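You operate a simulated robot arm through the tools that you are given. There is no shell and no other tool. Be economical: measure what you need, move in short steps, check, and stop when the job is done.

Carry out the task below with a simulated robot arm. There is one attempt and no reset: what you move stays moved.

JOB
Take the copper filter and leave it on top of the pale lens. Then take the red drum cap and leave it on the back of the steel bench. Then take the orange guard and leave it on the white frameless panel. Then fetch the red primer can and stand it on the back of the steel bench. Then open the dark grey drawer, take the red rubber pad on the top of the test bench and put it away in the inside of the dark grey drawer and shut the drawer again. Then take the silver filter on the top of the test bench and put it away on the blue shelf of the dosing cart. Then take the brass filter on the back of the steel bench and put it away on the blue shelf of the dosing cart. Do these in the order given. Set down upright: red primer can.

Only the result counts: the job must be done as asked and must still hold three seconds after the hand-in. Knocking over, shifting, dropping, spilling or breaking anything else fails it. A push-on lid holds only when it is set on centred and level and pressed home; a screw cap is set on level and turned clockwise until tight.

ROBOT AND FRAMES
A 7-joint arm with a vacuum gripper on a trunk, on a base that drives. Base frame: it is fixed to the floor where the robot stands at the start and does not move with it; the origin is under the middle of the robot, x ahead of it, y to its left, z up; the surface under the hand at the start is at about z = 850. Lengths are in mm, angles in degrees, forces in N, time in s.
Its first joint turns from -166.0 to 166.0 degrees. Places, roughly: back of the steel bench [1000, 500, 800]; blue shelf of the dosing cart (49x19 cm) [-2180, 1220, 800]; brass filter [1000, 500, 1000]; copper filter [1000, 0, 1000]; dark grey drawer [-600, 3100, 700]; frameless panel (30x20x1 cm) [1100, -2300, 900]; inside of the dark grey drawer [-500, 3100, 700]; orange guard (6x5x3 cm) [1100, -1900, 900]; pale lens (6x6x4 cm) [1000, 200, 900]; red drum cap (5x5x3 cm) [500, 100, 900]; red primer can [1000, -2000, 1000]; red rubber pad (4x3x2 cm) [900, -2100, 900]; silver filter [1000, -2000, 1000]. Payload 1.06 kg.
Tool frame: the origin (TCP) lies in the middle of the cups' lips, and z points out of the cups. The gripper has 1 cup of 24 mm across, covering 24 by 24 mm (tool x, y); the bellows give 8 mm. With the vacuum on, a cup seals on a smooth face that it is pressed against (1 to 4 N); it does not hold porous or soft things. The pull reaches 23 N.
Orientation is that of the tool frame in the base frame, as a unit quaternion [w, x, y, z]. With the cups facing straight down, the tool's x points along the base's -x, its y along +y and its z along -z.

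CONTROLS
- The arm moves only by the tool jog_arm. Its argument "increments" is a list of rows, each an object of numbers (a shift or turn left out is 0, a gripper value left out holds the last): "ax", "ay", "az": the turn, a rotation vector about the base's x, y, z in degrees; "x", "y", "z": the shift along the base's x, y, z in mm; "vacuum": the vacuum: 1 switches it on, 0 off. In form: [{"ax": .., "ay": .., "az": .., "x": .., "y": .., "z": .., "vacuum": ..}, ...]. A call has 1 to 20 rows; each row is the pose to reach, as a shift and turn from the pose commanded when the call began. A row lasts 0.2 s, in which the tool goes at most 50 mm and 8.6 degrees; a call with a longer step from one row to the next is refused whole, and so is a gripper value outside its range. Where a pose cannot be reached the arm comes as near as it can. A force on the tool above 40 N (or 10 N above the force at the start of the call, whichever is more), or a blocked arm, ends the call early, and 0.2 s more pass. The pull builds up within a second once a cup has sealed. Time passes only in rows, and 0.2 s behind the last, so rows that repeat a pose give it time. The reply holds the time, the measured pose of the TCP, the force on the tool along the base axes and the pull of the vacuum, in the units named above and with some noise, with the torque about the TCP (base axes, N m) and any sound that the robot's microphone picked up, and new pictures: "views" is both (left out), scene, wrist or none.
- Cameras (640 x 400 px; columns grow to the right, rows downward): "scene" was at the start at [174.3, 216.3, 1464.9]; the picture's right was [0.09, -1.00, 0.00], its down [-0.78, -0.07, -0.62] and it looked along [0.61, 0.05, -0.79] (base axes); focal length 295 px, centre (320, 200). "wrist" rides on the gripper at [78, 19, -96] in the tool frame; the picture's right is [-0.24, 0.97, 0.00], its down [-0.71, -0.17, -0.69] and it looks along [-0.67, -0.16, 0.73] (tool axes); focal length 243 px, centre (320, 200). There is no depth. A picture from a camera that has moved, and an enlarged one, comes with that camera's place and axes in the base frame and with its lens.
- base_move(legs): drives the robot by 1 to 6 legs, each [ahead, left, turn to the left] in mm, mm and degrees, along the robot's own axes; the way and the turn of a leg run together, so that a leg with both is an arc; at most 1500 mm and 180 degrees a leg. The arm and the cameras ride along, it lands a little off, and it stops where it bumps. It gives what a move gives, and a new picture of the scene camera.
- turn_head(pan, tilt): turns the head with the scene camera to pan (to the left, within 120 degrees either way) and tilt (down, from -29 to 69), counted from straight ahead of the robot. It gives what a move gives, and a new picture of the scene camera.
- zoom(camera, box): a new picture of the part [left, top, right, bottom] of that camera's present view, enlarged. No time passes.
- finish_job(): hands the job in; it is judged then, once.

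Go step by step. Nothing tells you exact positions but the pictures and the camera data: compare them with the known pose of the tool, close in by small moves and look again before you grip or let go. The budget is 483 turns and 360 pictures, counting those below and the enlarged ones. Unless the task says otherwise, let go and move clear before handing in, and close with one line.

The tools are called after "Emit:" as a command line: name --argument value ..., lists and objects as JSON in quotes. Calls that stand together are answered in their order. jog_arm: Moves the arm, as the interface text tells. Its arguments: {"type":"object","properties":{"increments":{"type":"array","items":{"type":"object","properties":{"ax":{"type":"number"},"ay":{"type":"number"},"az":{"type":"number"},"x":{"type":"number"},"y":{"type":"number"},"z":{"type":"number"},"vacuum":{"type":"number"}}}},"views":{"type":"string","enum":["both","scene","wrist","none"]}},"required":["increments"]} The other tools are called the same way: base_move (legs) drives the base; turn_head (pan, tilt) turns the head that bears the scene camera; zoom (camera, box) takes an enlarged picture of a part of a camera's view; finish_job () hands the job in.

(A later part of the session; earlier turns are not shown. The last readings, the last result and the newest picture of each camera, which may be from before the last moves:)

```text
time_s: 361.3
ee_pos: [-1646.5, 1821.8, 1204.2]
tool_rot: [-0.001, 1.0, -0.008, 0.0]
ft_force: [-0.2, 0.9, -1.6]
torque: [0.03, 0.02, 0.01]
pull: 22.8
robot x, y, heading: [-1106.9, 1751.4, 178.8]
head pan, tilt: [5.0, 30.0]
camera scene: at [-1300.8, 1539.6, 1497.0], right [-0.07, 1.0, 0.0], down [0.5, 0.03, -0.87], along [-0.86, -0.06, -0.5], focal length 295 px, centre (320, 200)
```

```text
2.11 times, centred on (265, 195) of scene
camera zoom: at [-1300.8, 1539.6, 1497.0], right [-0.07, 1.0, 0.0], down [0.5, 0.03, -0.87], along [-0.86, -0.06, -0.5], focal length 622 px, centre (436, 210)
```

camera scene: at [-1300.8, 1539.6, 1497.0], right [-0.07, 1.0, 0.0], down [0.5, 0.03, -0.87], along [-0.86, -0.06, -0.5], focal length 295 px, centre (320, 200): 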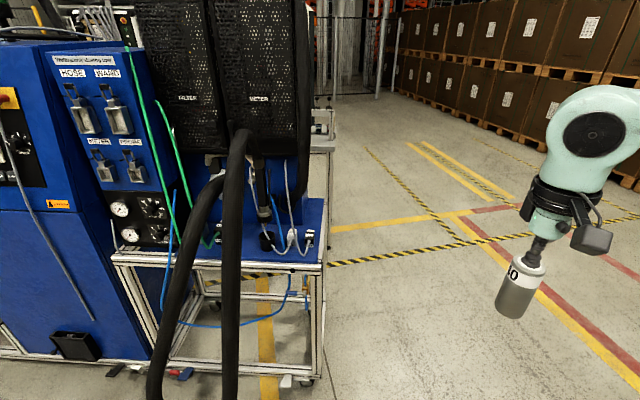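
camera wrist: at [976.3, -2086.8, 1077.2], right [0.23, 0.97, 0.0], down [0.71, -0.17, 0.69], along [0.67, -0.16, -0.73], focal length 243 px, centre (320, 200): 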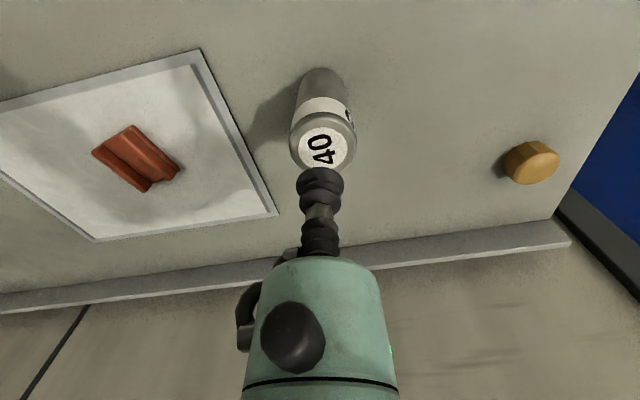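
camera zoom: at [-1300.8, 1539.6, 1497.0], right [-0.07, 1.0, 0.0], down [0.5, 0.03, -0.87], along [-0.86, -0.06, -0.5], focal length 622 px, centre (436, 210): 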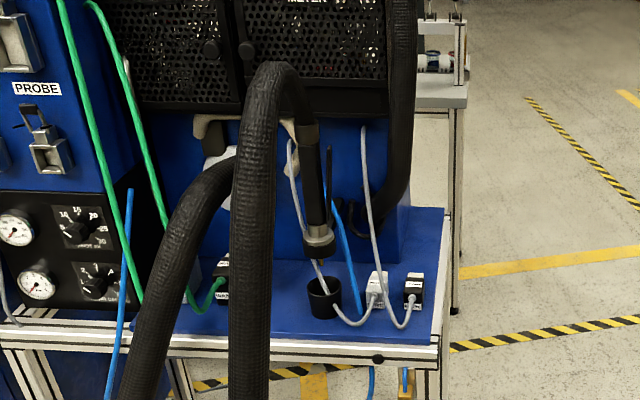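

The clear spot on the shelf is between the left hose and the black cup, at about y=1220. To keep the arm clear of the right hose, I'll approach diagonally from the left, so I'll slide left, then turn right 30°.

Emit:
base_move --legs '[[60, 1020, 0], [0, 0, -29]]'

Emit:
turn_head --pan 0 --tilt 32

```text
time_s: 368.0
ee_pos: [-1622.6, 1049.2, 1204.8]
tool_rot: [-0.002, 0.967, -0.256, 0.0]
ft_force: [-0.3, 0.9, -1.9]
torque: [0.02, 0.01, 0.0]
pull: 22.4
robot x, y, heading: [-1184.2, 729.5, 150.4]
head pan, tilt: [5.0, 30.0]
camera scene: at [-1455.7, 635.5, 1497.0], right [0.42, 0.91, 0.0], down [0.45, -0.21, -0.87], along [-0.79, 0.36, -0.5], focal length 295 px, centre (320, 200)
```

scene: 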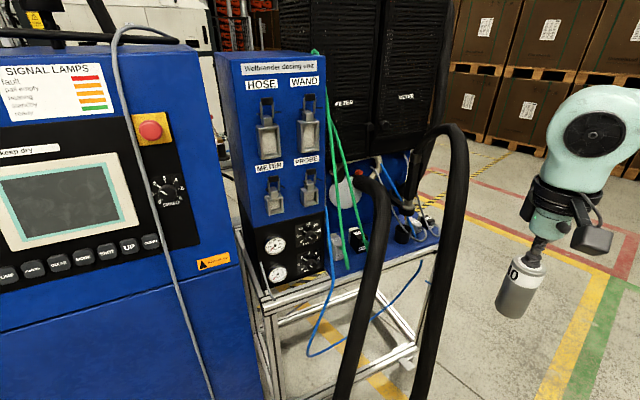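

```text
time_s: 368.7
ee_pos: [-1621.9, 1048.2, 1205.3]
tool_rot: [-0.001, 0.967, -0.256, 0.001]
ft_force: [0.2, 0.6, -0.6]
torque: [0.02, -0.02, 0.01]
pull: 22.9
robot x, y, heading: [-1182.6, 730.4, 150.3]
head pan, tilt: [0.0, 32.0]
camera scene: at [-1451.3, 642.1, 1493.9], right [0.5, 0.87, 0.0], down [0.46, -0.26, -0.85], along [-0.74, 0.42, -0.53], focal length 295 px, centre (320, 200)
```

scene: 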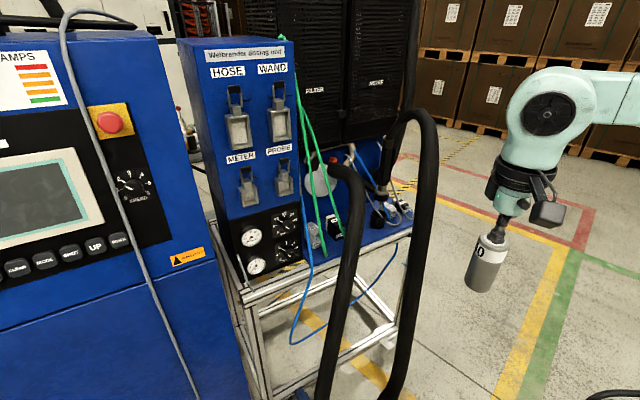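

Emit:
zoom --camera "scene" --box '[280, 90, 460, 290]'

```text
2.00 times, centred on (370, 190) of scene
camera zoom: at [-1451.3, 642.1, 1493.9], right [0.5, 0.87, 0.0], down [0.46, -0.26, -0.85], along [-0.74, 0.42, -0.53], focal length 591 px, centre (220, 220)
```

zoom: 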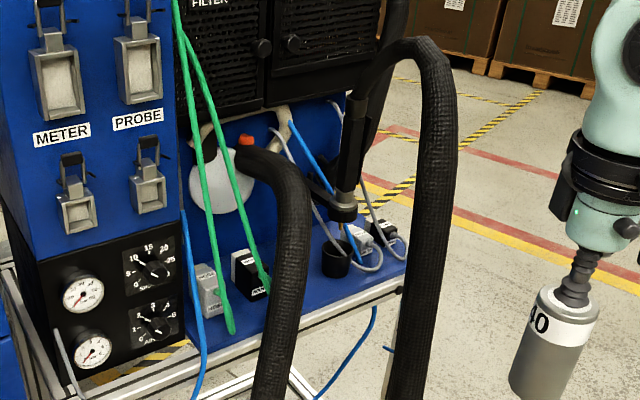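

This view confirms the layout: tank fronts at about x=-2220, the wand at about (-2140, 1290) and the left hose at about (-2085, 1140). The target for the silver filter is about (-2145, 1222). I'll drive ahead 130 mm, yaw the tool so its camera faces +x, and approach high.

Emit:
base_move --legs '[[130, 0, 0]]'

Emit:
jog_arm --increments '[{"az": 7.5, "x": -25, "y": 5}, {"az": 15, "x": -60, "y": 15}, {"az": 22.5, "x": -100, "y": 25}, {"az": 29.7, "x": -140, "y": 37}, {"az": 29.7, "x": -180, "y": 48}, {"az": 29.7, "x": -220, "y": 60}, {"az": 29.7, "x": -260, "y": 72}, {"az": 29.7, "x": -260, "y": 72}]'

```text
time_s: 370.0
ee_pos: [-1735.8, 1113.2, 1205.2]
tool_rot: [-0.002, 0.967, -0.255, 0.0]
ft_force: [0.9, -0.4, -1.6]
torque: [0.01, 0.01, -0.02]
pull: 22.9
robot x, y, heading: [-1300.0, 795.2, 150.1]
head pan, tilt: [0.0, 32.0]
camera scene: at [-1564.2, 706.5, 1493.8], right [0.5, 0.87, 0.0], down [0.46, -0.26, -0.85], along [-0.74, 0.42, -0.53], focal length 295 px, centre (320, 200)
```

scene: 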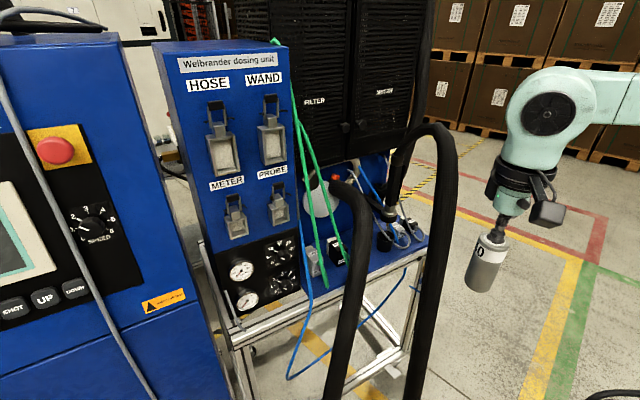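

```text
time_s: 371.8
ee_pos: [-1997.0, 1186.7, 1205.3]
tool_rot: [-0.002, 1.0, 0.0, 0.0]
ft_force: [0.5, -1.1, -1.7]
torque: [0.0, 0.0, 0.02]
pull: 23.2
robot x, y, heading: [-1296.3, 793.5, 150.2]
head pan, tilt: [0.0, 32.0]
camera scene: at [-1564.1, 706.4, 1493.8], right [0.5, 0.87, 0.0], down [0.46, -0.26, -0.85], along [-0.74, 0.42, -0.53], focal length 295 px, centre (320, 200)
camera wrist: at [-1917.4, 1166.5, 1300.4], right [-0.23, -0.97, 0.0], down [-0.71, 0.17, 0.69], along [-0.67, 0.16, -0.73], focal length 243 px, centre (320, 200)
```

scene: 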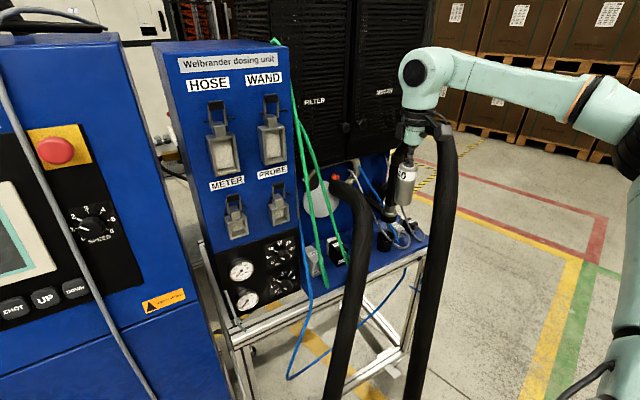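
wrist: 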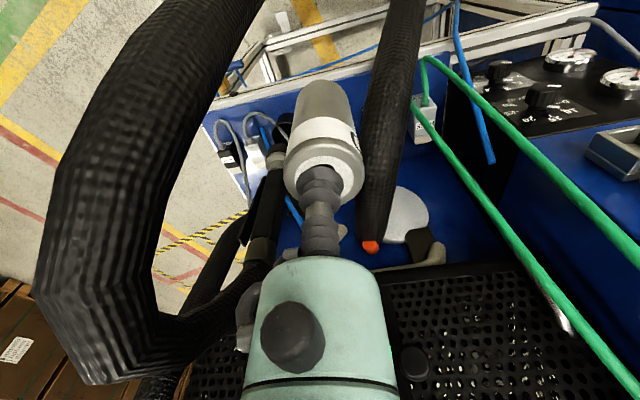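

The corridor between the left hose (y<1151) and the wand (y>1272) is centred at about 1212. I'll move above (-2145, 1216).

Emit:
jog_arm --increments '[{"x": -40, "y": 8}, {"x": -80, "y": 16}, {"x": -115, "y": 24}, {"x": -148, "y": 30}, {"x": -148, "y": 30}]'

```text
time_s: 373.0
ee_pos: [-2101.5, 1196.3, 1197.2]
tool_rot: [-0.002, 1.0, -0.002, -0.002]
ft_force: [0.0, -0.3, -1.0]
torque: [0.01, 0.01, -0.05]
pull: 23.0
out of reach, approached as far as the arm can: row 3, 4, 5
robot x, y, heading: [-1291.9, 793.2, 150.4]
head pan, tilt: [0.0, 32.0]
camera scene: at [-1564.2, 706.4, 1493.8], right [0.5, 0.87, 0.0], down [0.46, -0.26, -0.85], along [-0.74, 0.42, -0.53], focal length 295 px, centre (320, 200)
camera wrist: at [-2023.5, 1176.2, 1292.4], right [-0.24, -0.97, 0.0], down [-0.71, 0.17, 0.69], along [-0.67, 0.17, -0.73], focal length 243 px, centre (320, 200)
```

scene: 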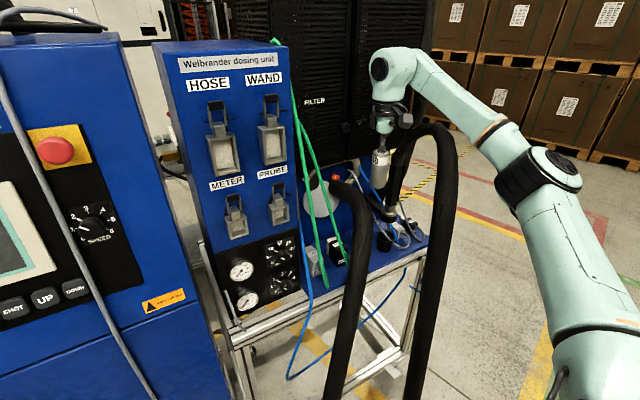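
wrist: 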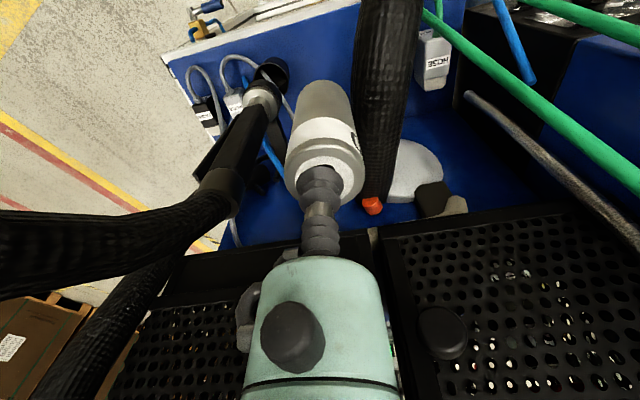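

The arm stalls at x≈-2101. I'll pull back a little, bring the base 70 mm closer, and try again.

Emit:
jog_arm --increments '[{"x": 40, "y": -15, "z": 5}, {"x": 70, "y": -28, "z": 8}, {"x": 70, "y": -28, "z": 8}]' --views "none"

Emit:
base_move --legs '[[75, 0, 0]]'

Emit:
jog_arm --increments '[{"x": -20, "y": 3}, {"x": -40, "y": 8}, {"x": -51, "y": 10}, {"x": -51, "y": 10}]'

```text
time_s: 373.8
ee_pos: [-2031.9, 1168.9, 1205.4]
tool_rot: [-0.002, 1.0, 0.001, 0.0]
ft_force: [-0.7, -0.6, -1.0]
torque: [0.0, 0.0, -0.01]
pull: 22.9
robot x, y, heading: [-1294.7, 790.8, 150.2]
head pan, tilt: [0.0, 32.0]
```

```text
time_s: 374.8
ee_pos: [-2096.9, 1207.2, 1205.5]
tool_rot: [-0.002, 1.0, 0.001, -0.001]
ft_force: [0.1, 0.3, -1.2]
torque: [-0.01, -0.03, 0.01]
pull: 23.1
robot x, y, heading: [-1354.0, 829.7, 150.5]
head pan, tilt: [0.0, 32.0]
camera scene: at [-1629.2, 743.6, 1493.8], right [0.5, 0.87, 0.0], down [0.46, -0.26, -0.85], along [-0.74, 0.42, -0.53], focal length 295 px, centre (320, 200)
```

scene: 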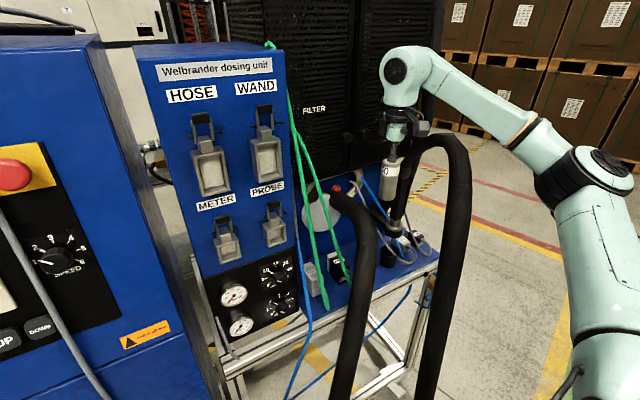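

```text
time_s: 375.8
ee_pos: [-2147.4, 1216.1, 1203.8]
tool_rot: [-0.002, 1.0, 0.001, 0.0]
ft_force: [-0.1, -0.1, -1.5]
torque: [-0.01, 0.0, -0.03]
pull: 22.9
robot x, y, heading: [-1359.4, 828.9, 150.2]
head pan, tilt: [0.0, 32.0]
camera scene: at [-1629.2, 743.6, 1493.8], right [0.5, 0.87, 0.0], down [0.46, -0.26, -0.85], along [-0.74, 0.42, -0.53], focal length 295 px, centre (320, 200)
camera wrist: at [-2070.3, 1196.0, 1300.0], right [-0.23, -0.97, 0.0], down [-0.71, 0.17, 0.69], along [-0.67, 0.16, -0.73], focal length 243 px, centre (320, 200)
```

scene: 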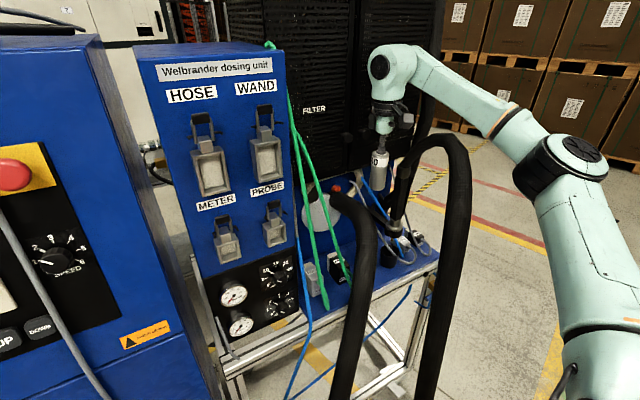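
wrist: 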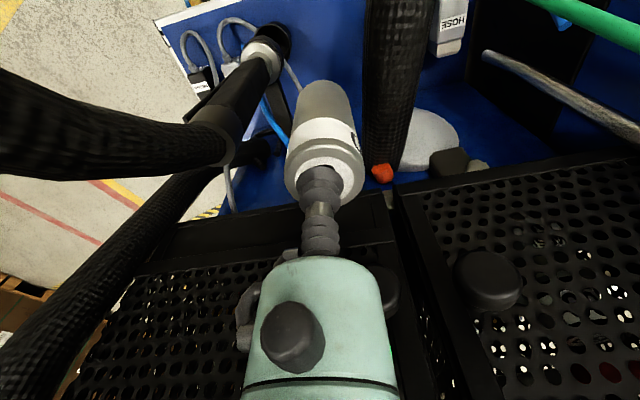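

I reached the spot. I'll shift to (-2135, 1224) for clearance from the tank knobs and lower in stages.

Emit:
jog_arm --increments '[{"x": 12, "y": 8}, {"x": 12, "y": 8, "z": -40}, {"x": 12, "y": 8, "z": -80}, {"x": 12, "y": 8, "z": -120}, {"x": 12, "y": 8, "z": -120}]'

```text
time_s: 377.0
ee_pos: [-2136.7, 1222.7, 1084.3]
tool_rot: [-0.002, 1.0, 0.001, 0.0]
ft_force: [0.2, -0.3, -1.8]
torque: [0.03, 0.02, 0.01]
pull: 22.8
robot x, y, heading: [-1360.9, 831.9, 149.9]
head pan, tilt: [0.0, 32.0]
camera scene: at [-1629.2, 743.6, 1493.8], right [0.5, 0.87, 0.0], down [0.46, -0.26, -0.85], along [-0.74, 0.42, -0.53], focal length 295 px, centre (320, 200)
camera wrist: at [-2058.1, 1203.6, 1180.1], right [-0.23, -0.97, 0.0], down [-0.71, 0.17, 0.69], along [-0.67, 0.16, -0.73], focal length 243 px, centre (320, 200)
```

scene: 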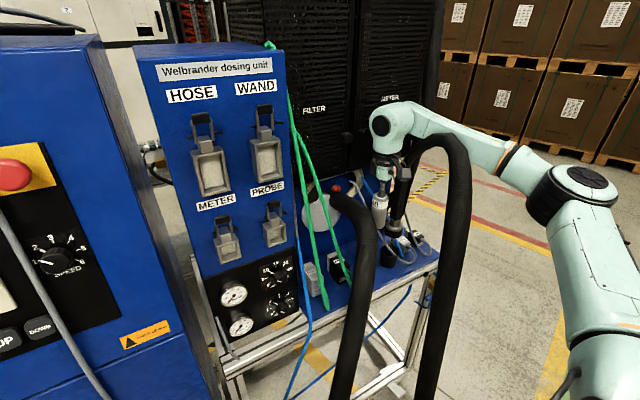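
wrist: 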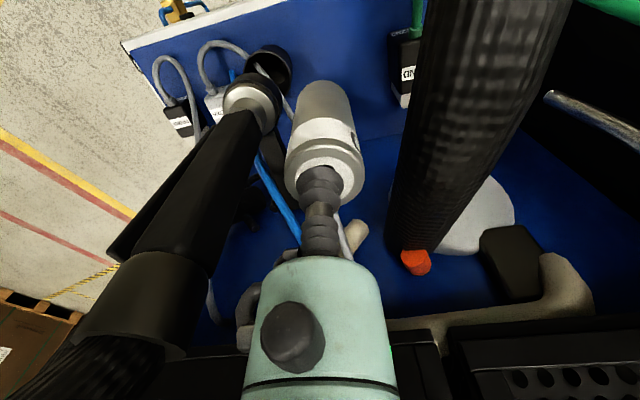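

The landing spot is clear between cup and hose. I'll continue down, slightly left.

Emit:
jog_arm --increments '[{"x": 4, "y": -5, "z": -30}, {"x": 4, "y": -5, "z": -65}, {"x": 4, "y": -5, "z": -100}, {"x": 4, "y": -5, "z": -130}, {"x": 4, "y": -5, "z": -150}, {"x": 4, "y": -5, "z": -150}]'

```text
time_s: 378.6
ee_pos: [-2155.7, 1203.7, 995.5]
tool_rot: [0.012, 0.998, 0.007, -0.058]
ft_force: [-1.1, 0.0, -1.5]
torque: [-0.01, -0.03, -0.04]
pull: 22.9
robot x, y, heading: [-1360.9, 831.2, 150.2]
head pan, tilt: [0.0, 32.0]
stopped in row 6: the arm was blocked; the commanded pose is now the measured one
camera scene: at [-1626.8, 742.2, 1494.2], right [0.5, 0.87, 0.0], down [0.46, -0.26, -0.85], along [-0.74, 0.42, -0.53], focal length 295 px, centre (320, 200)
camera wrist: at [-2066.9, 1187.4, 1082.3], right [-0.22, -0.97, 0.05], down [-0.63, 0.18, 0.76], along [-0.75, 0.13, -0.65], focal length 243 px, centre (320, 200)
```

scene: 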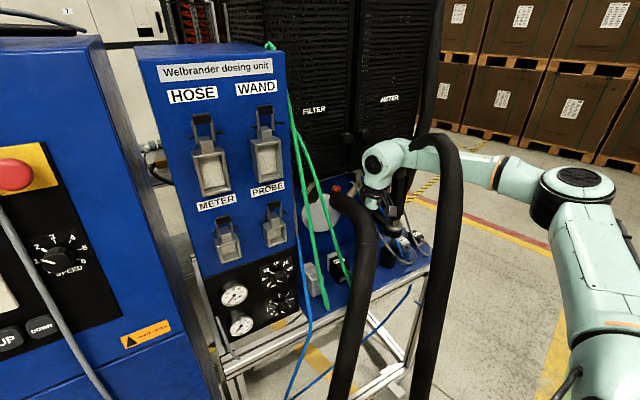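
wrist: 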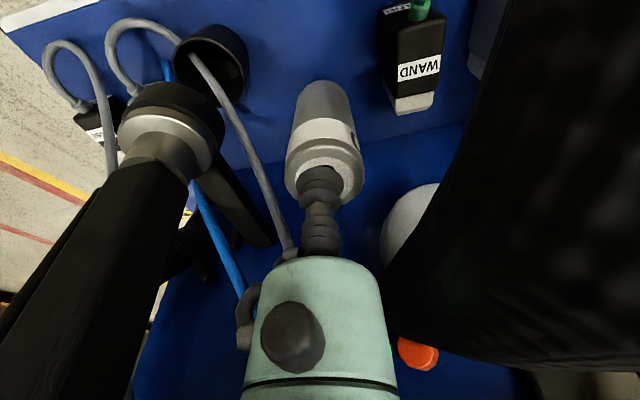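

The forearm touched the front hose's top and was blocked, so the hose is solid. I'll back straight up out of there and level the tool again.

Emit:
jog_arm --increments '[{"z": 20, "x": 4}, {"z": 45, "x": 10, "y": 4}, {"z": 80, "x": 15, "y": 8, "ax": 0.7, "ay": -3, "az": -0.4}, {"z": 120, "x": 20, "y": 12, "ax": 1.4, "ay": -6.6, "az": -0.8}, {"z": 165, "x": 20, "y": 12, "ax": 1.4, "ay": -6.6, "az": -0.8}, {"z": 208, "x": 20, "y": 12, "ax": 1.4, "ay": -6.6, "az": -0.8}, {"z": 208, "x": 20, "y": 12, "ax": 1.4, "ay": -6.6, "az": -0.8}]'

```text
time_s: 380.2
ee_pos: [-2135.9, 1216.7, 1196.9]
tool_rot: [0.001, 1.0, 0.001, 0.006]
ft_force: [-0.3, 0.2, -0.8]
torque: [0.03, -0.03, 0.04]
pull: 22.5
robot x, y, heading: [-1357.7, 832.1, 150.1]
head pan, tilt: [0.0, 32.0]
camera scene: at [-1629.3, 743.6, 1493.8], right [0.5, 0.87, 0.0], down [0.46, -0.26, -0.85], along [-0.74, 0.42, -0.53], focal length 295 px, centre (320, 200)
camera wrist: at [-2059.2, 1197.1, 1294.0], right [-0.24, -0.97, 0.0], down [-0.72, 0.17, 0.68], along [-0.66, 0.16, -0.74], focal length 243 px, centre (320, 200)
```

scene: 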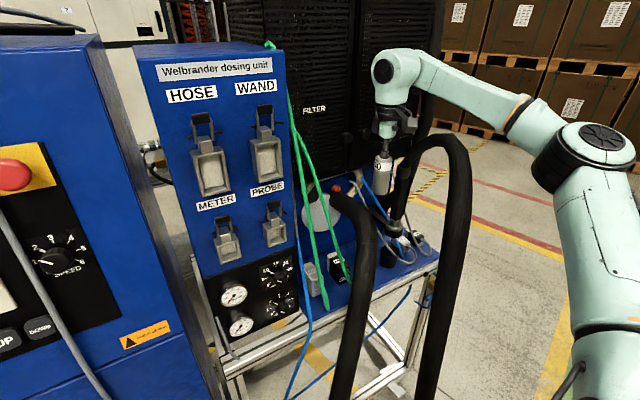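
wrist: 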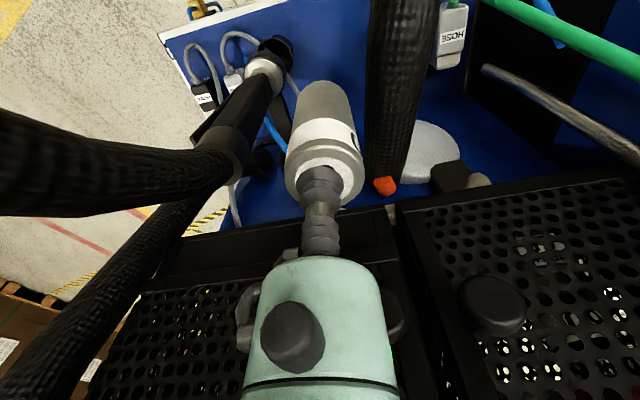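

Nothing moved. I'll retract the way I came, then shift the base left so the arm can swing in from the left of the hoses.

Emit:
jog_arm --increments '[{"x": 40, "y": -8, "z": 8}, {"x": 85, "y": -18, "z": 8}, {"x": 130, "y": -28, "z": 8}, {"x": 175, "y": -40, "z": 8}, {"x": 220, "y": -52, "z": 8}, {"x": 265, "y": -65, "z": 8}, {"x": 310, "y": -78, "z": 8}, {"x": 355, "y": -90, "z": 8}, {"x": 400, "y": -95, "z": 8}, {"x": 430, "y": -70, "z": 8}, {"x": 440, "y": -40, "z": 8}, {"x": 440, "y": -40, "z": 8}]' --views "none"

Emit:
base_move --legs '[[40, 395, 0]]'

```text
time_s: 382.8
ee_pos: [-1693.5, 1177.2, 1204.4]
tool_rot: [0.0, 1.0, 0.001, 0.005]
ft_force: [-0.3, -0.3, -1.4]
torque: [-0.04, 0.01, 0.0]
pull: 23.3
robot x, y, heading: [-1359.2, 831.2, 150.2]
head pan, tilt: [0.0, 32.0]
```

```text
time_s: 384.9
ee_pos: [-1871.7, 919.5, 1204.5]
tool_rot: [0.001, 1.0, -0.006, 0.005]
ft_force: [0.3, 0.5, -1.2]
torque: [0.0, 0.0, 0.02]
pull: 22.7
robot x, y, heading: [-1540.7, 569.2, 149.4]
head pan, tilt: [0.0, 32.0]
stopped in leg 1: the robot was blocked; the commanded pose is now the measured one
camera scene: at [-1810.9, 485.0, 1493.8], right [0.51, 0.86, 0.0], down [0.46, -0.27, -0.85], along [-0.73, 0.43, -0.53], focal length 295 px, centre (320, 200)
```

scene: 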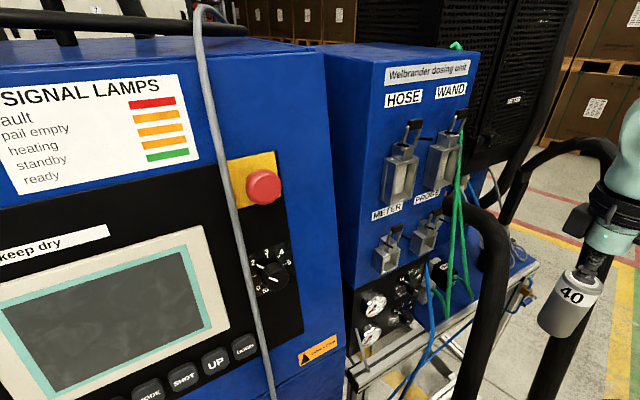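

The base bumped the cabinet corner; nothing else was disturbed. I'll back off slightly and work from here, swinging the arm in over the left hose.

Emit:
base_move --legs '[[-10, -20, 0.8]]'

Emit:
jog_arm --increments '[{"x": -30, "y": 30, "z": 5}, {"x": -60, "y": 62, "z": 10}, {"x": -90, "y": 95, "z": 10}, {"x": -120, "y": 128, "z": 10}, {"x": -150, "y": 160, "z": 10}, {"x": -175, "y": 190, "z": 10}, {"x": -175, "y": 190, "z": 10}]'

```text
time_s: 385.7
ee_pos: [-1857.9, 927.2, 1204.8]
tool_rot: [0.001, 1.0, 0.002, 0.004]
ft_force: [0.1, -0.2, -0.9]
torque: [0.02, 0.0, -0.02]
pull: 22.4
robot x, y, heading: [-1522.4, 584.4, 150.5]
head pan, tilt: [0.0, 32.0]
camera scene: at [-1790.8, 493.7, 1493.9], right [0.49, 0.87, 0.0], down [0.46, -0.26, -0.85], along [-0.74, 0.42, -0.53], focal length 295 px, centre (320, 200)
```

scene: 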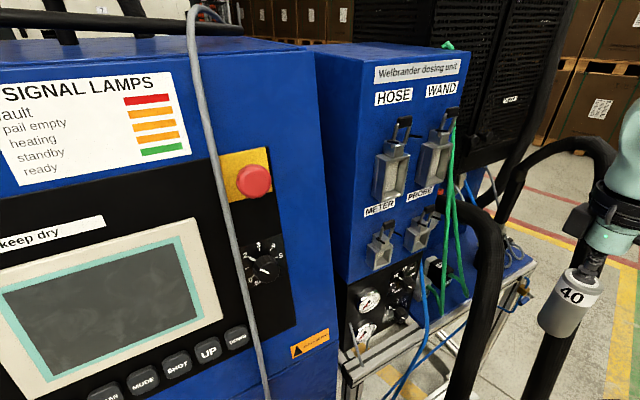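

```text
time_s: 387.3
ee_pos: [-2032.1, 1096.1, 1210.5]
tool_rot: [0.001, 1.0, 0.0, 0.005]
ft_force: [0.6, 0.0, -0.8]
torque: [0.02, 0.0, -0.01]
pull: 22.9
out of reach, approached as far as the arm can: row 6, 7
robot x, y, heading: [-1521.0, 580.2, 150.6]
head pan, tilt: [0.0, 32.0]
camera scene: at [-1790.8, 493.6, 1493.8], right [0.49, 0.87, 0.0], down [0.46, -0.26, -0.85], along [-0.74, 0.42, -0.53], focal length 295 px, centre (320, 200)
camera wrist: at [-1955.7, 1076.7, 1307.9], right [-0.23, -0.97, 0.0], down [-0.72, 0.17, 0.68], along [-0.66, 0.16, -0.74], focal length 243 px, centre (320, 200)
```

scene: 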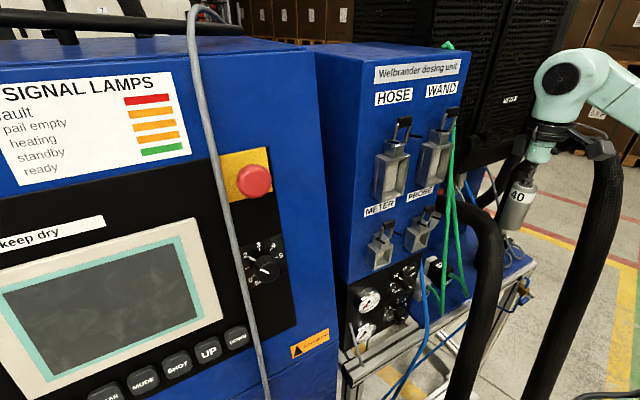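
wrist: 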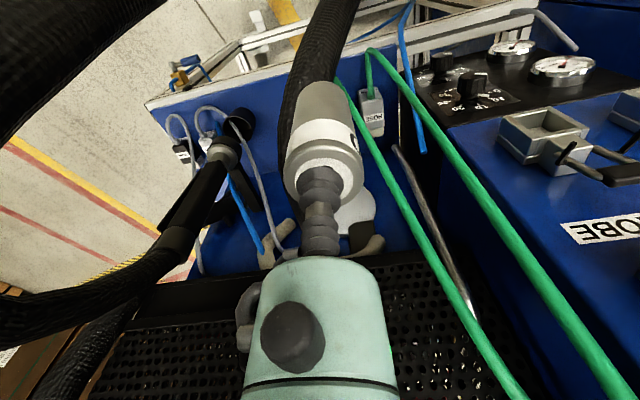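

The arm stalls here, probably on a wrist limit. I'll test whether un-yawing the tool by 30° frees the reach.

Emit:
jog_arm --increments '[{"az": -8, "z": 10}, {"az": -16, "z": 20}, {"az": -24, "z": 20}, {"az": -30, "z": 20}, {"az": -30, "x": -25, "y": 25, "z": 20}, {"az": -30, "x": -50, "y": 50, "z": 20}, {"az": -30, "x": -75, "y": 80, "z": 20}, {"az": -30, "x": -75, "y": 80, "z": 20}]'

```text
time_s: 389.1
ee_pos: [-2109.1, 1176.9, 1230.8]
tool_rot: [0.001, 0.966, -0.258, 0.005]
ft_force: [-0.8, -0.1, -1.6]
torque: [0.02, 0.01, -0.03]
pull: 22.3
robot x, y, heading: [-1520.3, 582.3, 150.3]
head pan, tilt: [0.0, 32.0]
camera scene: at [-1790.8, 493.6, 1493.8], right [0.49, 0.87, 0.0], down [0.46, -0.26, -0.85], along [-0.74, 0.42, -0.53], focal length 295 px, centre (320, 200)
camera wrist: at [-2050.8, 1121.3, 1326.7], right [-0.69, -0.73, 0.0], down [-0.54, 0.5, 0.68], along [-0.49, 0.47, -0.74], focal length 243 px, centre (320, 200)
```

scene: 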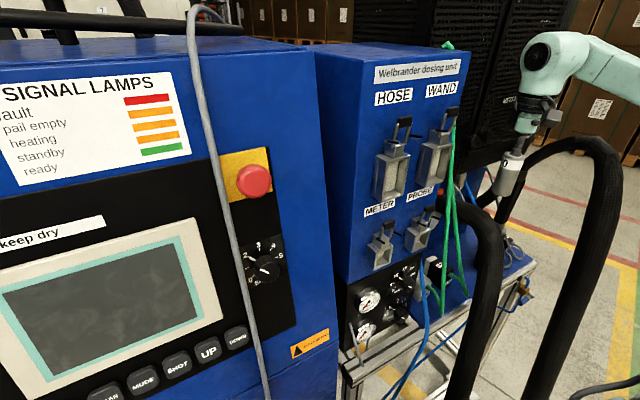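
wrist: 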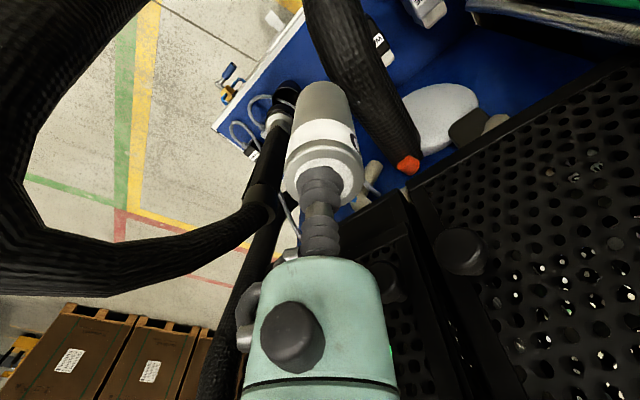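

The yaw was the limit. I'll use half the yaw (+15°) and move to (-2122, 1222).

Emit:
jog_arm --increments '[{"az": 7, "x": -4, "y": 15}, {"az": 14, "x": -8, "y": 30}, {"az": 15, "x": -13, "y": 45}, {"az": 15, "x": -13, "y": 45}]'

```text
time_s: 390.1
ee_pos: [-2108.6, 1176.7, 1218.5]
tool_rot: [0.001, 0.991, -0.13, 0.005]
ft_force: [-0.5, -0.2, -1.7]
torque: [0.02, 0.02, 0.01]
pull: 23.1
out of reach, approached as far as the arm can: row 2, 3, 4
robot x, y, heading: [-1517.2, 581.5, 150.6]
head pan, tilt: [0.0, 32.0]
camera scene: at [-1790.9, 493.7, 1493.8], right [0.49, 0.87, 0.0], down [0.46, -0.26, -0.85], along [-0.74, 0.42, -0.53], focal length 295 px, centre (320, 200)
camera wrist: at [-2039.8, 1137.1, 1314.7], right [-0.48, -0.88, 0.0], down [-0.65, 0.35, 0.68], along [-0.59, 0.33, -0.74], focal length 243 px, centre (320, 200)
```

scene: 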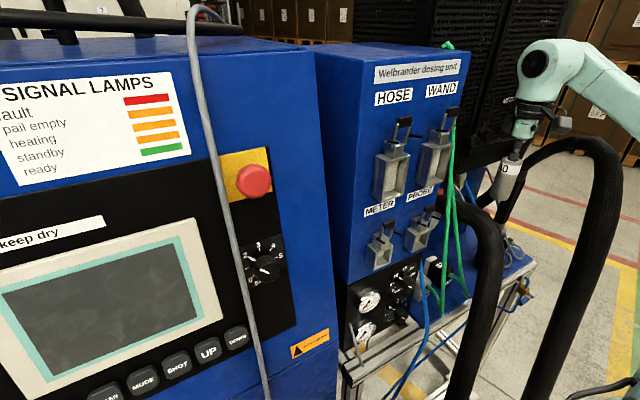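
wrist: 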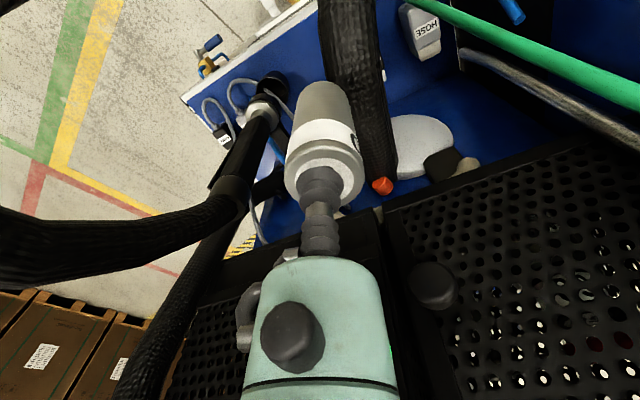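

The front spot (-2100, 1213) suits this approach: there the wrist camera clears the hose. The brass filter can later go near the right front corner. I'll move over it with less yaw.

Emit:
jog_arm --increments '[{"az": -6, "x": 3, "y": 8}, {"az": -12, "x": 6, "y": 20}, {"az": -12, "x": 8, "y": 36}, {"az": -12, "x": 8, "y": 36}]' --views "none"

Emit:
jog_arm --increments '[{"z": -30}, {"z": -60}, {"z": -90}, {"z": -90}]'

```text
time_s: 391.1
ee_pos: [-2101.6, 1211.7, 1217.8]
tool_rot: [0.001, 0.973, -0.232, 0.004]
ft_force: [0.1, -0.4, -0.9]
torque: [0.03, 0.02, 0.01]
pull: 22.6
robot x, y, heading: [-1523.8, 586.8, 150.4]
head pan, tilt: [0.0, 32.0]
```

```text
time_s: 392.1
ee_pos: [-2100.6, 1211.8, 1127.3]
tool_rot: [0.002, 0.973, -0.231, 0.006]
ft_force: [0.0, 0.0, -1.4]
torque: [0.03, -0.03, -0.01]
pull: 22.5
robot x, y, heading: [-1521.3, 582.5, 150.5]
head pan, tilt: [0.0, 32.0]
camera scene: at [-1790.9, 493.6, 1493.8], right [0.49, 0.87, 0.0], down [0.46, -0.26, -0.85], along [-0.74, 0.42, -0.53], focal length 295 px, centre (320, 200)
camera wrist: at [-2041.3, 1159.1, 1224.0], right [-0.65, -0.76, 0.0], down [-0.56, 0.48, 0.68], along [-0.51, 0.44, -0.74], focal length 243 px, centre (320, 200)
```

scene: 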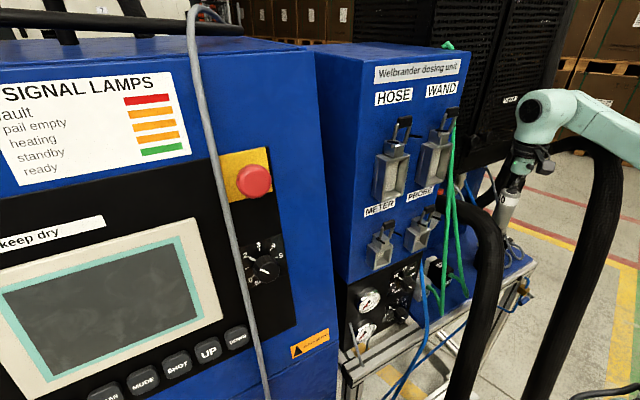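
wrist: 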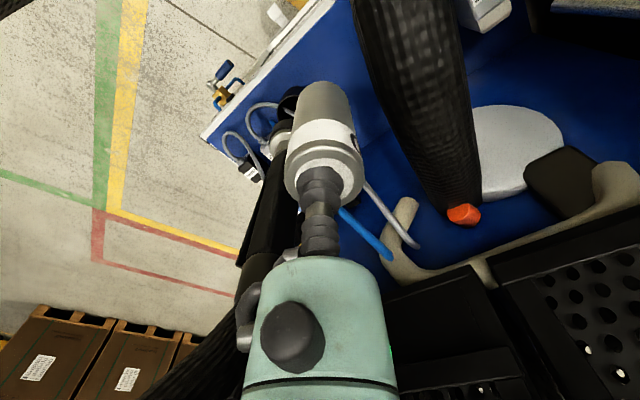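

Emit:
zoom --camera "scene" --box '[440, 60, 640, 230]'

```text
2.35 times, centred on (540, 145) of scene
camera zoom: at [-1790.9, 493.6, 1493.8], right [0.49, 0.87, 0.0], down [0.46, -0.26, -0.85], along [-0.74, 0.42, -0.53], focal length 695 px, centre (-198, 329)
```

zoom: 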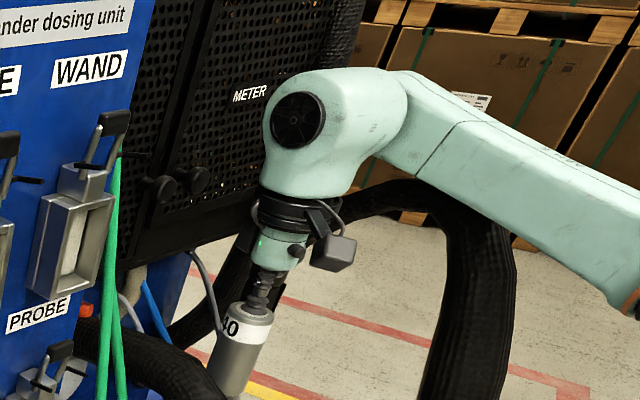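

The forearm passes on the near side of the hose, so I'll continue down in stages.

Emit:
jog_arm --increments '[{"z": -30}, {"z": -60}, {"z": -90}, {"z": -90}]' --views "wrist"

Emit:
zoom --camera "scene" --box '[440, 80, 640, 250]'

```text
time_s: 393.1
ee_pos: [-2102.9, 1212.1, 1037.5]
tool_rot: [0.002, 0.973, -0.232, 0.005]
ft_force: [-0.1, 0.8, -2.0]
torque: [-0.02, 0.0, 0.0]
pull: 23.1
robot x, y, heading: [-1519.9, 582.3, 150.6]
head pan, tilt: [0.0, 32.0]
camera wrist: at [-2042.2, 1159.2, 1134.0], right [-0.65, -0.76, 0.0], down [-0.56, 0.48, 0.68], along [-0.51, 0.44, -0.74], focal length 243 px, centre (320, 200)
```

wrist: 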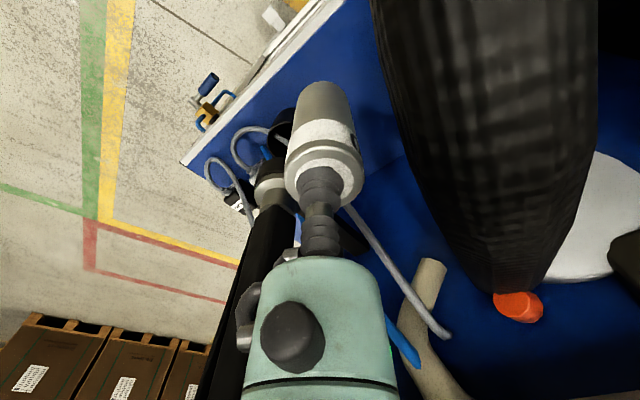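

```text
2.35 times, centred on (540, 165) of scene
camera zoom: at [-1790.9, 493.7, 1493.8], right [0.49, 0.87, 0.0], down [0.46, -0.26, -0.85], along [-0.74, 0.42, -0.53], focal length 695 px, centre (-198, 282)
```

zoom: 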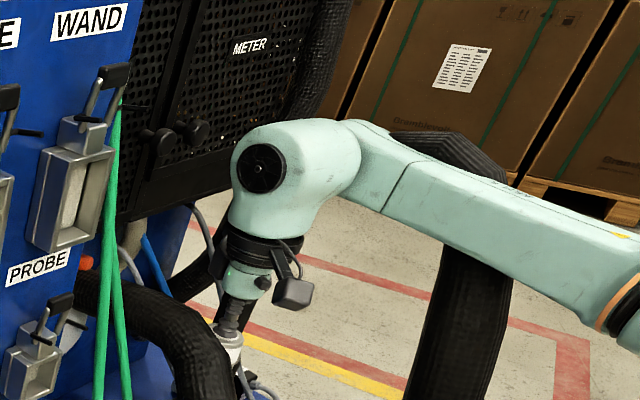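

The wrist camera would pass close to the left hose, so I'll yaw +8° and shift slightly before going further down.

Emit:
jog_arm --increments '[{"az": 5, "y": 2}, {"az": 9, "y": 4}, {"az": 9, "y": 4, "z": -20}, {"az": 9, "y": 4, "z": -40}, {"az": 9, "y": 4, "z": -40}]' --views "wrist"

Emit:
zoom --camera "scene" --box '[440, 80, 640, 250]'

```text
time_s: 394.3
ee_pos: [-2101.1, 1213.9, 996.5]
tool_rot: [0.0, 0.988, -0.157, 0.005]
ft_force: [-0.4, 0.1, -0.8]
torque: [-0.03, -0.03, 0.02]
pull: 22.8
robot x, y, heading: [-1522.3, 581.8, 150.3]
head pan, tilt: [0.0, 32.0]
camera wrist: at [-2034.5, 1171.3, 1094.0], right [-0.53, -0.85, 0.0], down [-0.63, 0.38, 0.68], along [-0.58, 0.36, -0.74], focal length 243 px, centre (320, 200)
```

wrist: 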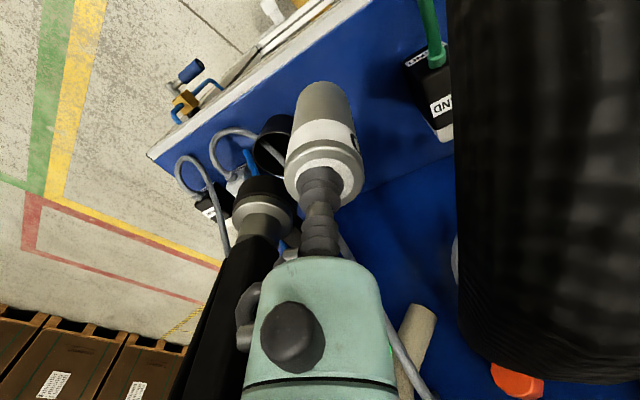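

```text
2.35 times, centred on (540, 165) of scene
camera zoom: at [-1790.9, 493.7, 1493.8], right [0.49, 0.87, 0.0], down [0.46, -0.26, -0.85], along [-0.74, 0.42, -0.53], focal length 695 px, centre (-198, 282)
```

zoom: 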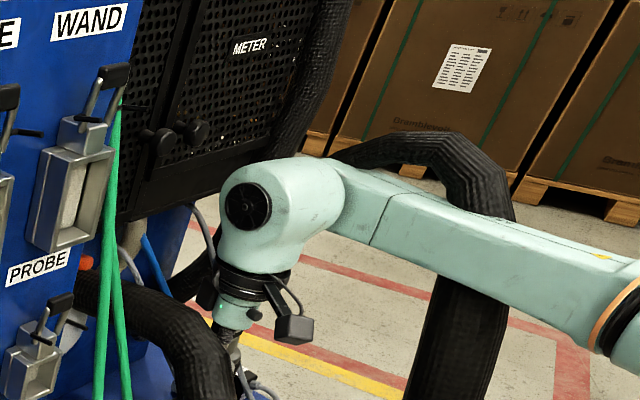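

Emit:
jog_arm --increments '[{"x": -3, "z": -25}, {"x": -5, "z": -50}, {"x": -5, "z": -70}, {"x": -5, "z": -70}]' --views "wrist"

```text
time_s: 395.3
ee_pos: [-2105.4, 1213.1, 927.4]
tool_rot: [0.001, 0.987, -0.158, 0.006]
ft_force: [-0.6, -0.3, -1.7]
torque: [0.0, 0.01, -0.01]
pull: 23.4
out of reach, approached as far as the arm can: row 3
robot x, y, heading: [-1517.0, 585.7, 150.4]
head pan, tilt: [0.0, 32.0]
camera wrist: at [-2038.5, 1170.0, 1024.2], right [-0.53, -0.85, 0.0], down [-0.63, 0.38, 0.68], along [-0.58, 0.36, -0.73], focal length 243 px, centre (320, 200)
```

wrist: 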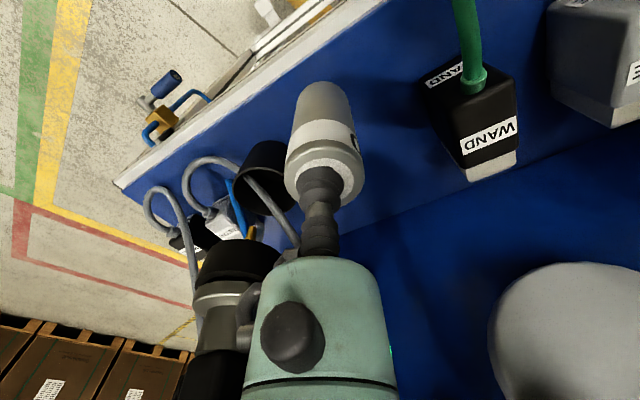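

Emit:
jog_arm --increments '[{"z": -15}, {"z": -25}, {"z": -30}, {"z": -30}]' --views "none"

```text
time_s: 396.3
ee_pos: [-2105.4, 1211.0, 897.9]
tool_rot: [-0.001, 0.988, -0.157, 0.005]
ft_force: [0.2, 4.0, 18.1]
torque: [0.0, 0.04, -0.02]
pull: 22.7
out of reach, approached as far as the arm can: row 1, 2, 3, 4
robot x, y, heading: [-1518.8, 583.0, 150.3]
head pan, tilt: [0.0, 32.0]
```

Contact at z≈898. I'll verify with a picture before letting go.

Emit:
jog_arm --increments '[{"z": 0.5}]' --views "wrist"

Emit:
zoom --camera "scene" --box '[440, 120, 640, 290]'

```text
time_s: 396.7
ee_pos: [-2106.5, 1211.3, 898.0]
tool_rot: [0.0, 0.988, -0.155, 0.005]
ft_force: [-1.1, 3.2, 12.8]
torque: [0.11, 0.09, 0.0]
pull: 22.9
robot x, y, heading: [-1518.9, 582.5, 150.3]
head pan, tilt: [0.0, 32.0]
camera wrist: at [-2038.5, 1167.4, 994.8], right [-0.52, -0.85, 0.0], down [-0.63, 0.38, 0.68], along [-0.58, 0.36, -0.74], focal length 243 px, centre (320, 200)
```

wrist: 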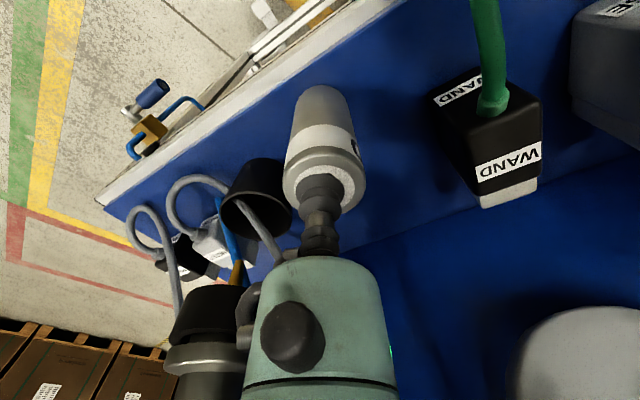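

```text
2.35 times, centred on (540, 205) of scene
camera zoom: at [-1790.5, 493.4, 1493.9], right [0.49, 0.87, 0.0], down [0.46, -0.26, -0.85], along [-0.74, 0.42, -0.53], focal length 695 px, centre (-198, 188)
```

zoom: 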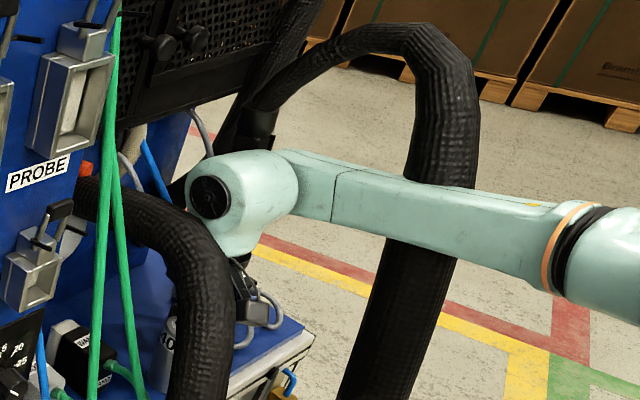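

Seated on the shelf. I'll ease off, release and rise straight up.

Emit:
jog_arm --increments '[{"z": 1}, {"z": 1, "vacuum": 0}, {"z": 1}, {"z": 1}, {"z": 1.5}, {"z": 4}, {"z": 12}, {"z": 30}, {"z": 60}]' --views "wrist"

```text
time_s: 398.7
ee_pos: [-2105.7, 1211.8, 959.6]
tool_rot: [0.001, 0.988, -0.156, 0.006]
ft_force: [-0.7, 0.6, -0.1]
torque: [-0.02, 0.05, -0.01]
pull: 0.0
robot x, y, heading: [-1520.3, 582.9, 150.2]
head pan, tilt: [0.0, 32.0]
camera wrist: at [-2038.1, 1169.0, 1055.1], right [-0.52, -0.85, 0.0], down [-0.63, 0.38, 0.68], along [-0.58, 0.35, -0.74], focal length 243 px, centre (320, 200)
```

wrist: 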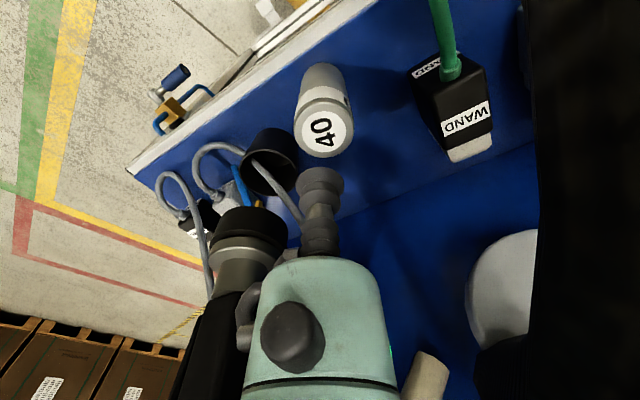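

The silver filter stands on the shelf. While here, I'll look for a second spot for the brass filter.

Emit:
zoom --camera "wrist" --box '[110, 0, 540, 270]'

```text
1.48 times, centred on (325, 135) of wrist
camera zoom: at [-2038.1, 1169.0, 1055.1], right [-0.52, -0.85, 0.0], down [-0.63, 0.38, 0.68], along [-0.58, 0.35, -0.74], focal length 359 px, centre (313, 296)
```

zoom: 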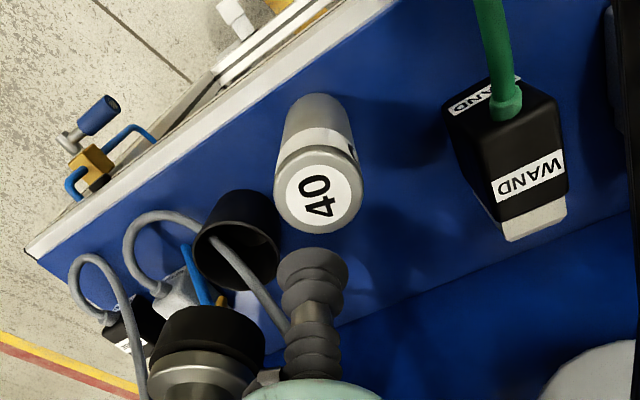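

A second spot is possible if the silver filter moves slightly back and right, so I'll re-grip it and shift it about 30 mm toward (-2137, 1221).

Emit:
jog_arm --increments '[{"z": -30, "vacuum": 1}, {"z": -50}, {"z": -58}, {"z": -61}, {"z": -62}, {"z": -62}, {"z": -62}]' --views "none"

```text
time_s: 400.3
ee_pos: [-2106.8, 1210.6, 895.5]
tool_rot: [0.0, 0.988, -0.156, 0.005]
ft_force: [0.4, 4.7, 14.5]
torque: [0.09, 0.05, -0.06]
pull: 22.7
robot x, y, heading: [-1518.8, 586.4, 150.7]
head pan, tilt: [0.0, 32.0]
```

Emit:
jog_arm --increments '[{"z": 5}, {"z": 14}, {"z": 18, "x": -8, "y": 3}, {"z": 18, "x": -16, "y": 5}, {"z": 18, "x": -24, "y": 8}, {"z": 18, "x": -31, "y": 10}, {"z": 18, "x": -31, "y": 10}]' --views "wrist"

```text
time_s: 401.9
ee_pos: [-2135.4, 1209.3, 914.8]
tool_rot: [0.0, 0.988, -0.157, 0.005]
ft_force: [-0.7, -0.1, -1.4]
torque: [0.01, 0.0, -0.02]
pull: 23.0
out of reach, approached as far as the arm can: row 4, 5, 6, 7
robot x, y, heading: [-1523.6, 581.4, 150.1]
head pan, tilt: [0.0, 32.0]
camera wrist: at [-2068.1, 1165.6, 1012.1], right [-0.52, -0.85, 0.0], down [-0.63, 0.38, 0.68], along [-0.58, 0.36, -0.74], focal length 243 px, centre (320, 200)
```

wrist: 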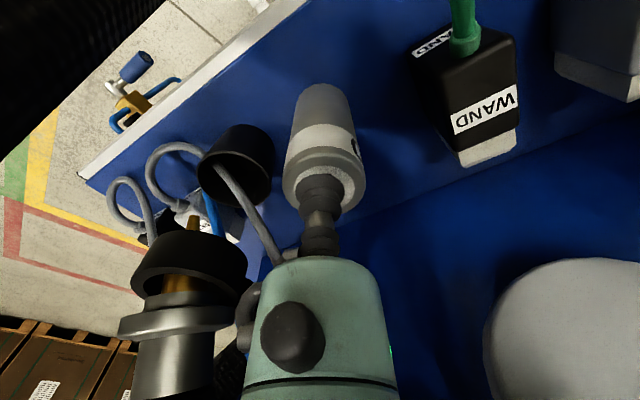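

Emit:
jog_arm --increments '[{"x": -5}, {"x": -9}, {"x": -9, "z": -8}, {"x": -9, "z": -14}, {"x": -9, "z": -18}, {"x": -9, "z": -18}]' --views "wrist"

```text
time_s: 403.3
ee_pos: [-2143.8, 1206.7, 899.1]
tool_rot: [-0.002, 0.988, -0.156, 0.005]
ft_force: [2.0, 0.5, 7.7]
torque: [-0.02, 0.03, 0.0]
pull: 22.9
robot x, y, heading: [-1522.8, 580.2, 150.3]
head pan, tilt: [0.0, 32.0]
camera wrist: at [-2076.2, 1163.1, 994.9], right [-0.52, -0.85, 0.0], down [-0.63, 0.38, 0.68], along [-0.58, 0.36, -0.73], focal length 243 px, centre (320, 200)
```

wrist: 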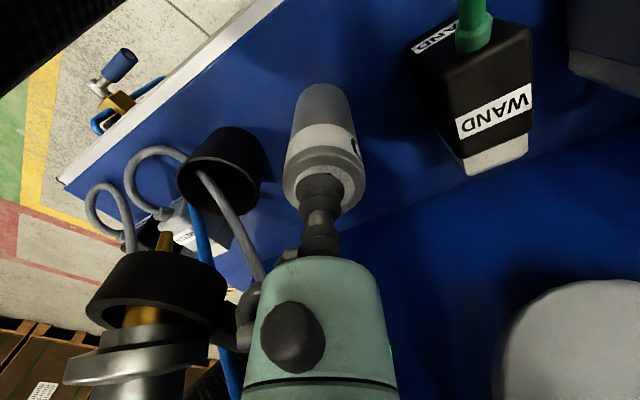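

Seated at about (-2144, 1207) with light force. I'll release and rise slowly.

Emit:
jog_arm --increments '[{"z": 0.5, "vacuum": 0}, {"z": 0.5}, {"z": 0.5}, {"z": 1.5}, {"z": 4}, {"z": 12}, {"z": 35}, {"z": 70}, {"z": 70}]' --views "wrist"

```text
time_s: 405.3
ee_pos: [-2143.9, 1207.8, 966.8]
tool_rot: [0.0, 0.988, -0.156, 0.005]
ft_force: [-0.4, 0.2, 0.9]
torque: [0.0, 0.04, -0.02]
pull: 0.2
robot x, y, heading: [-1523.8, 585.0, 150.8]
head pan, tilt: [0.0, 32.0]
camera wrist: at [-2076.7, 1165.5, 1064.0], right [-0.52, -0.85, 0.0], down [-0.63, 0.38, 0.68], along [-0.58, 0.35, -0.74], focal length 243 px, centre (320, 200)
```

wrist: 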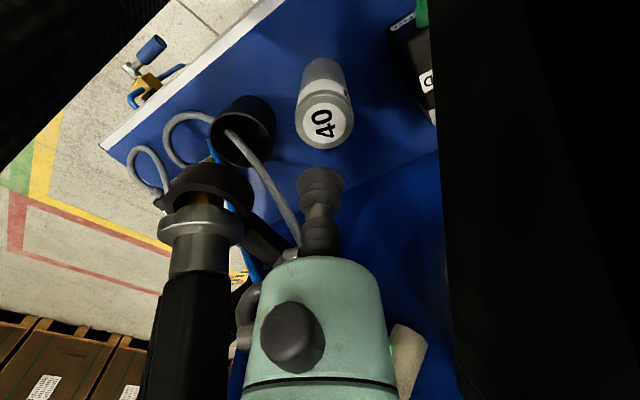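

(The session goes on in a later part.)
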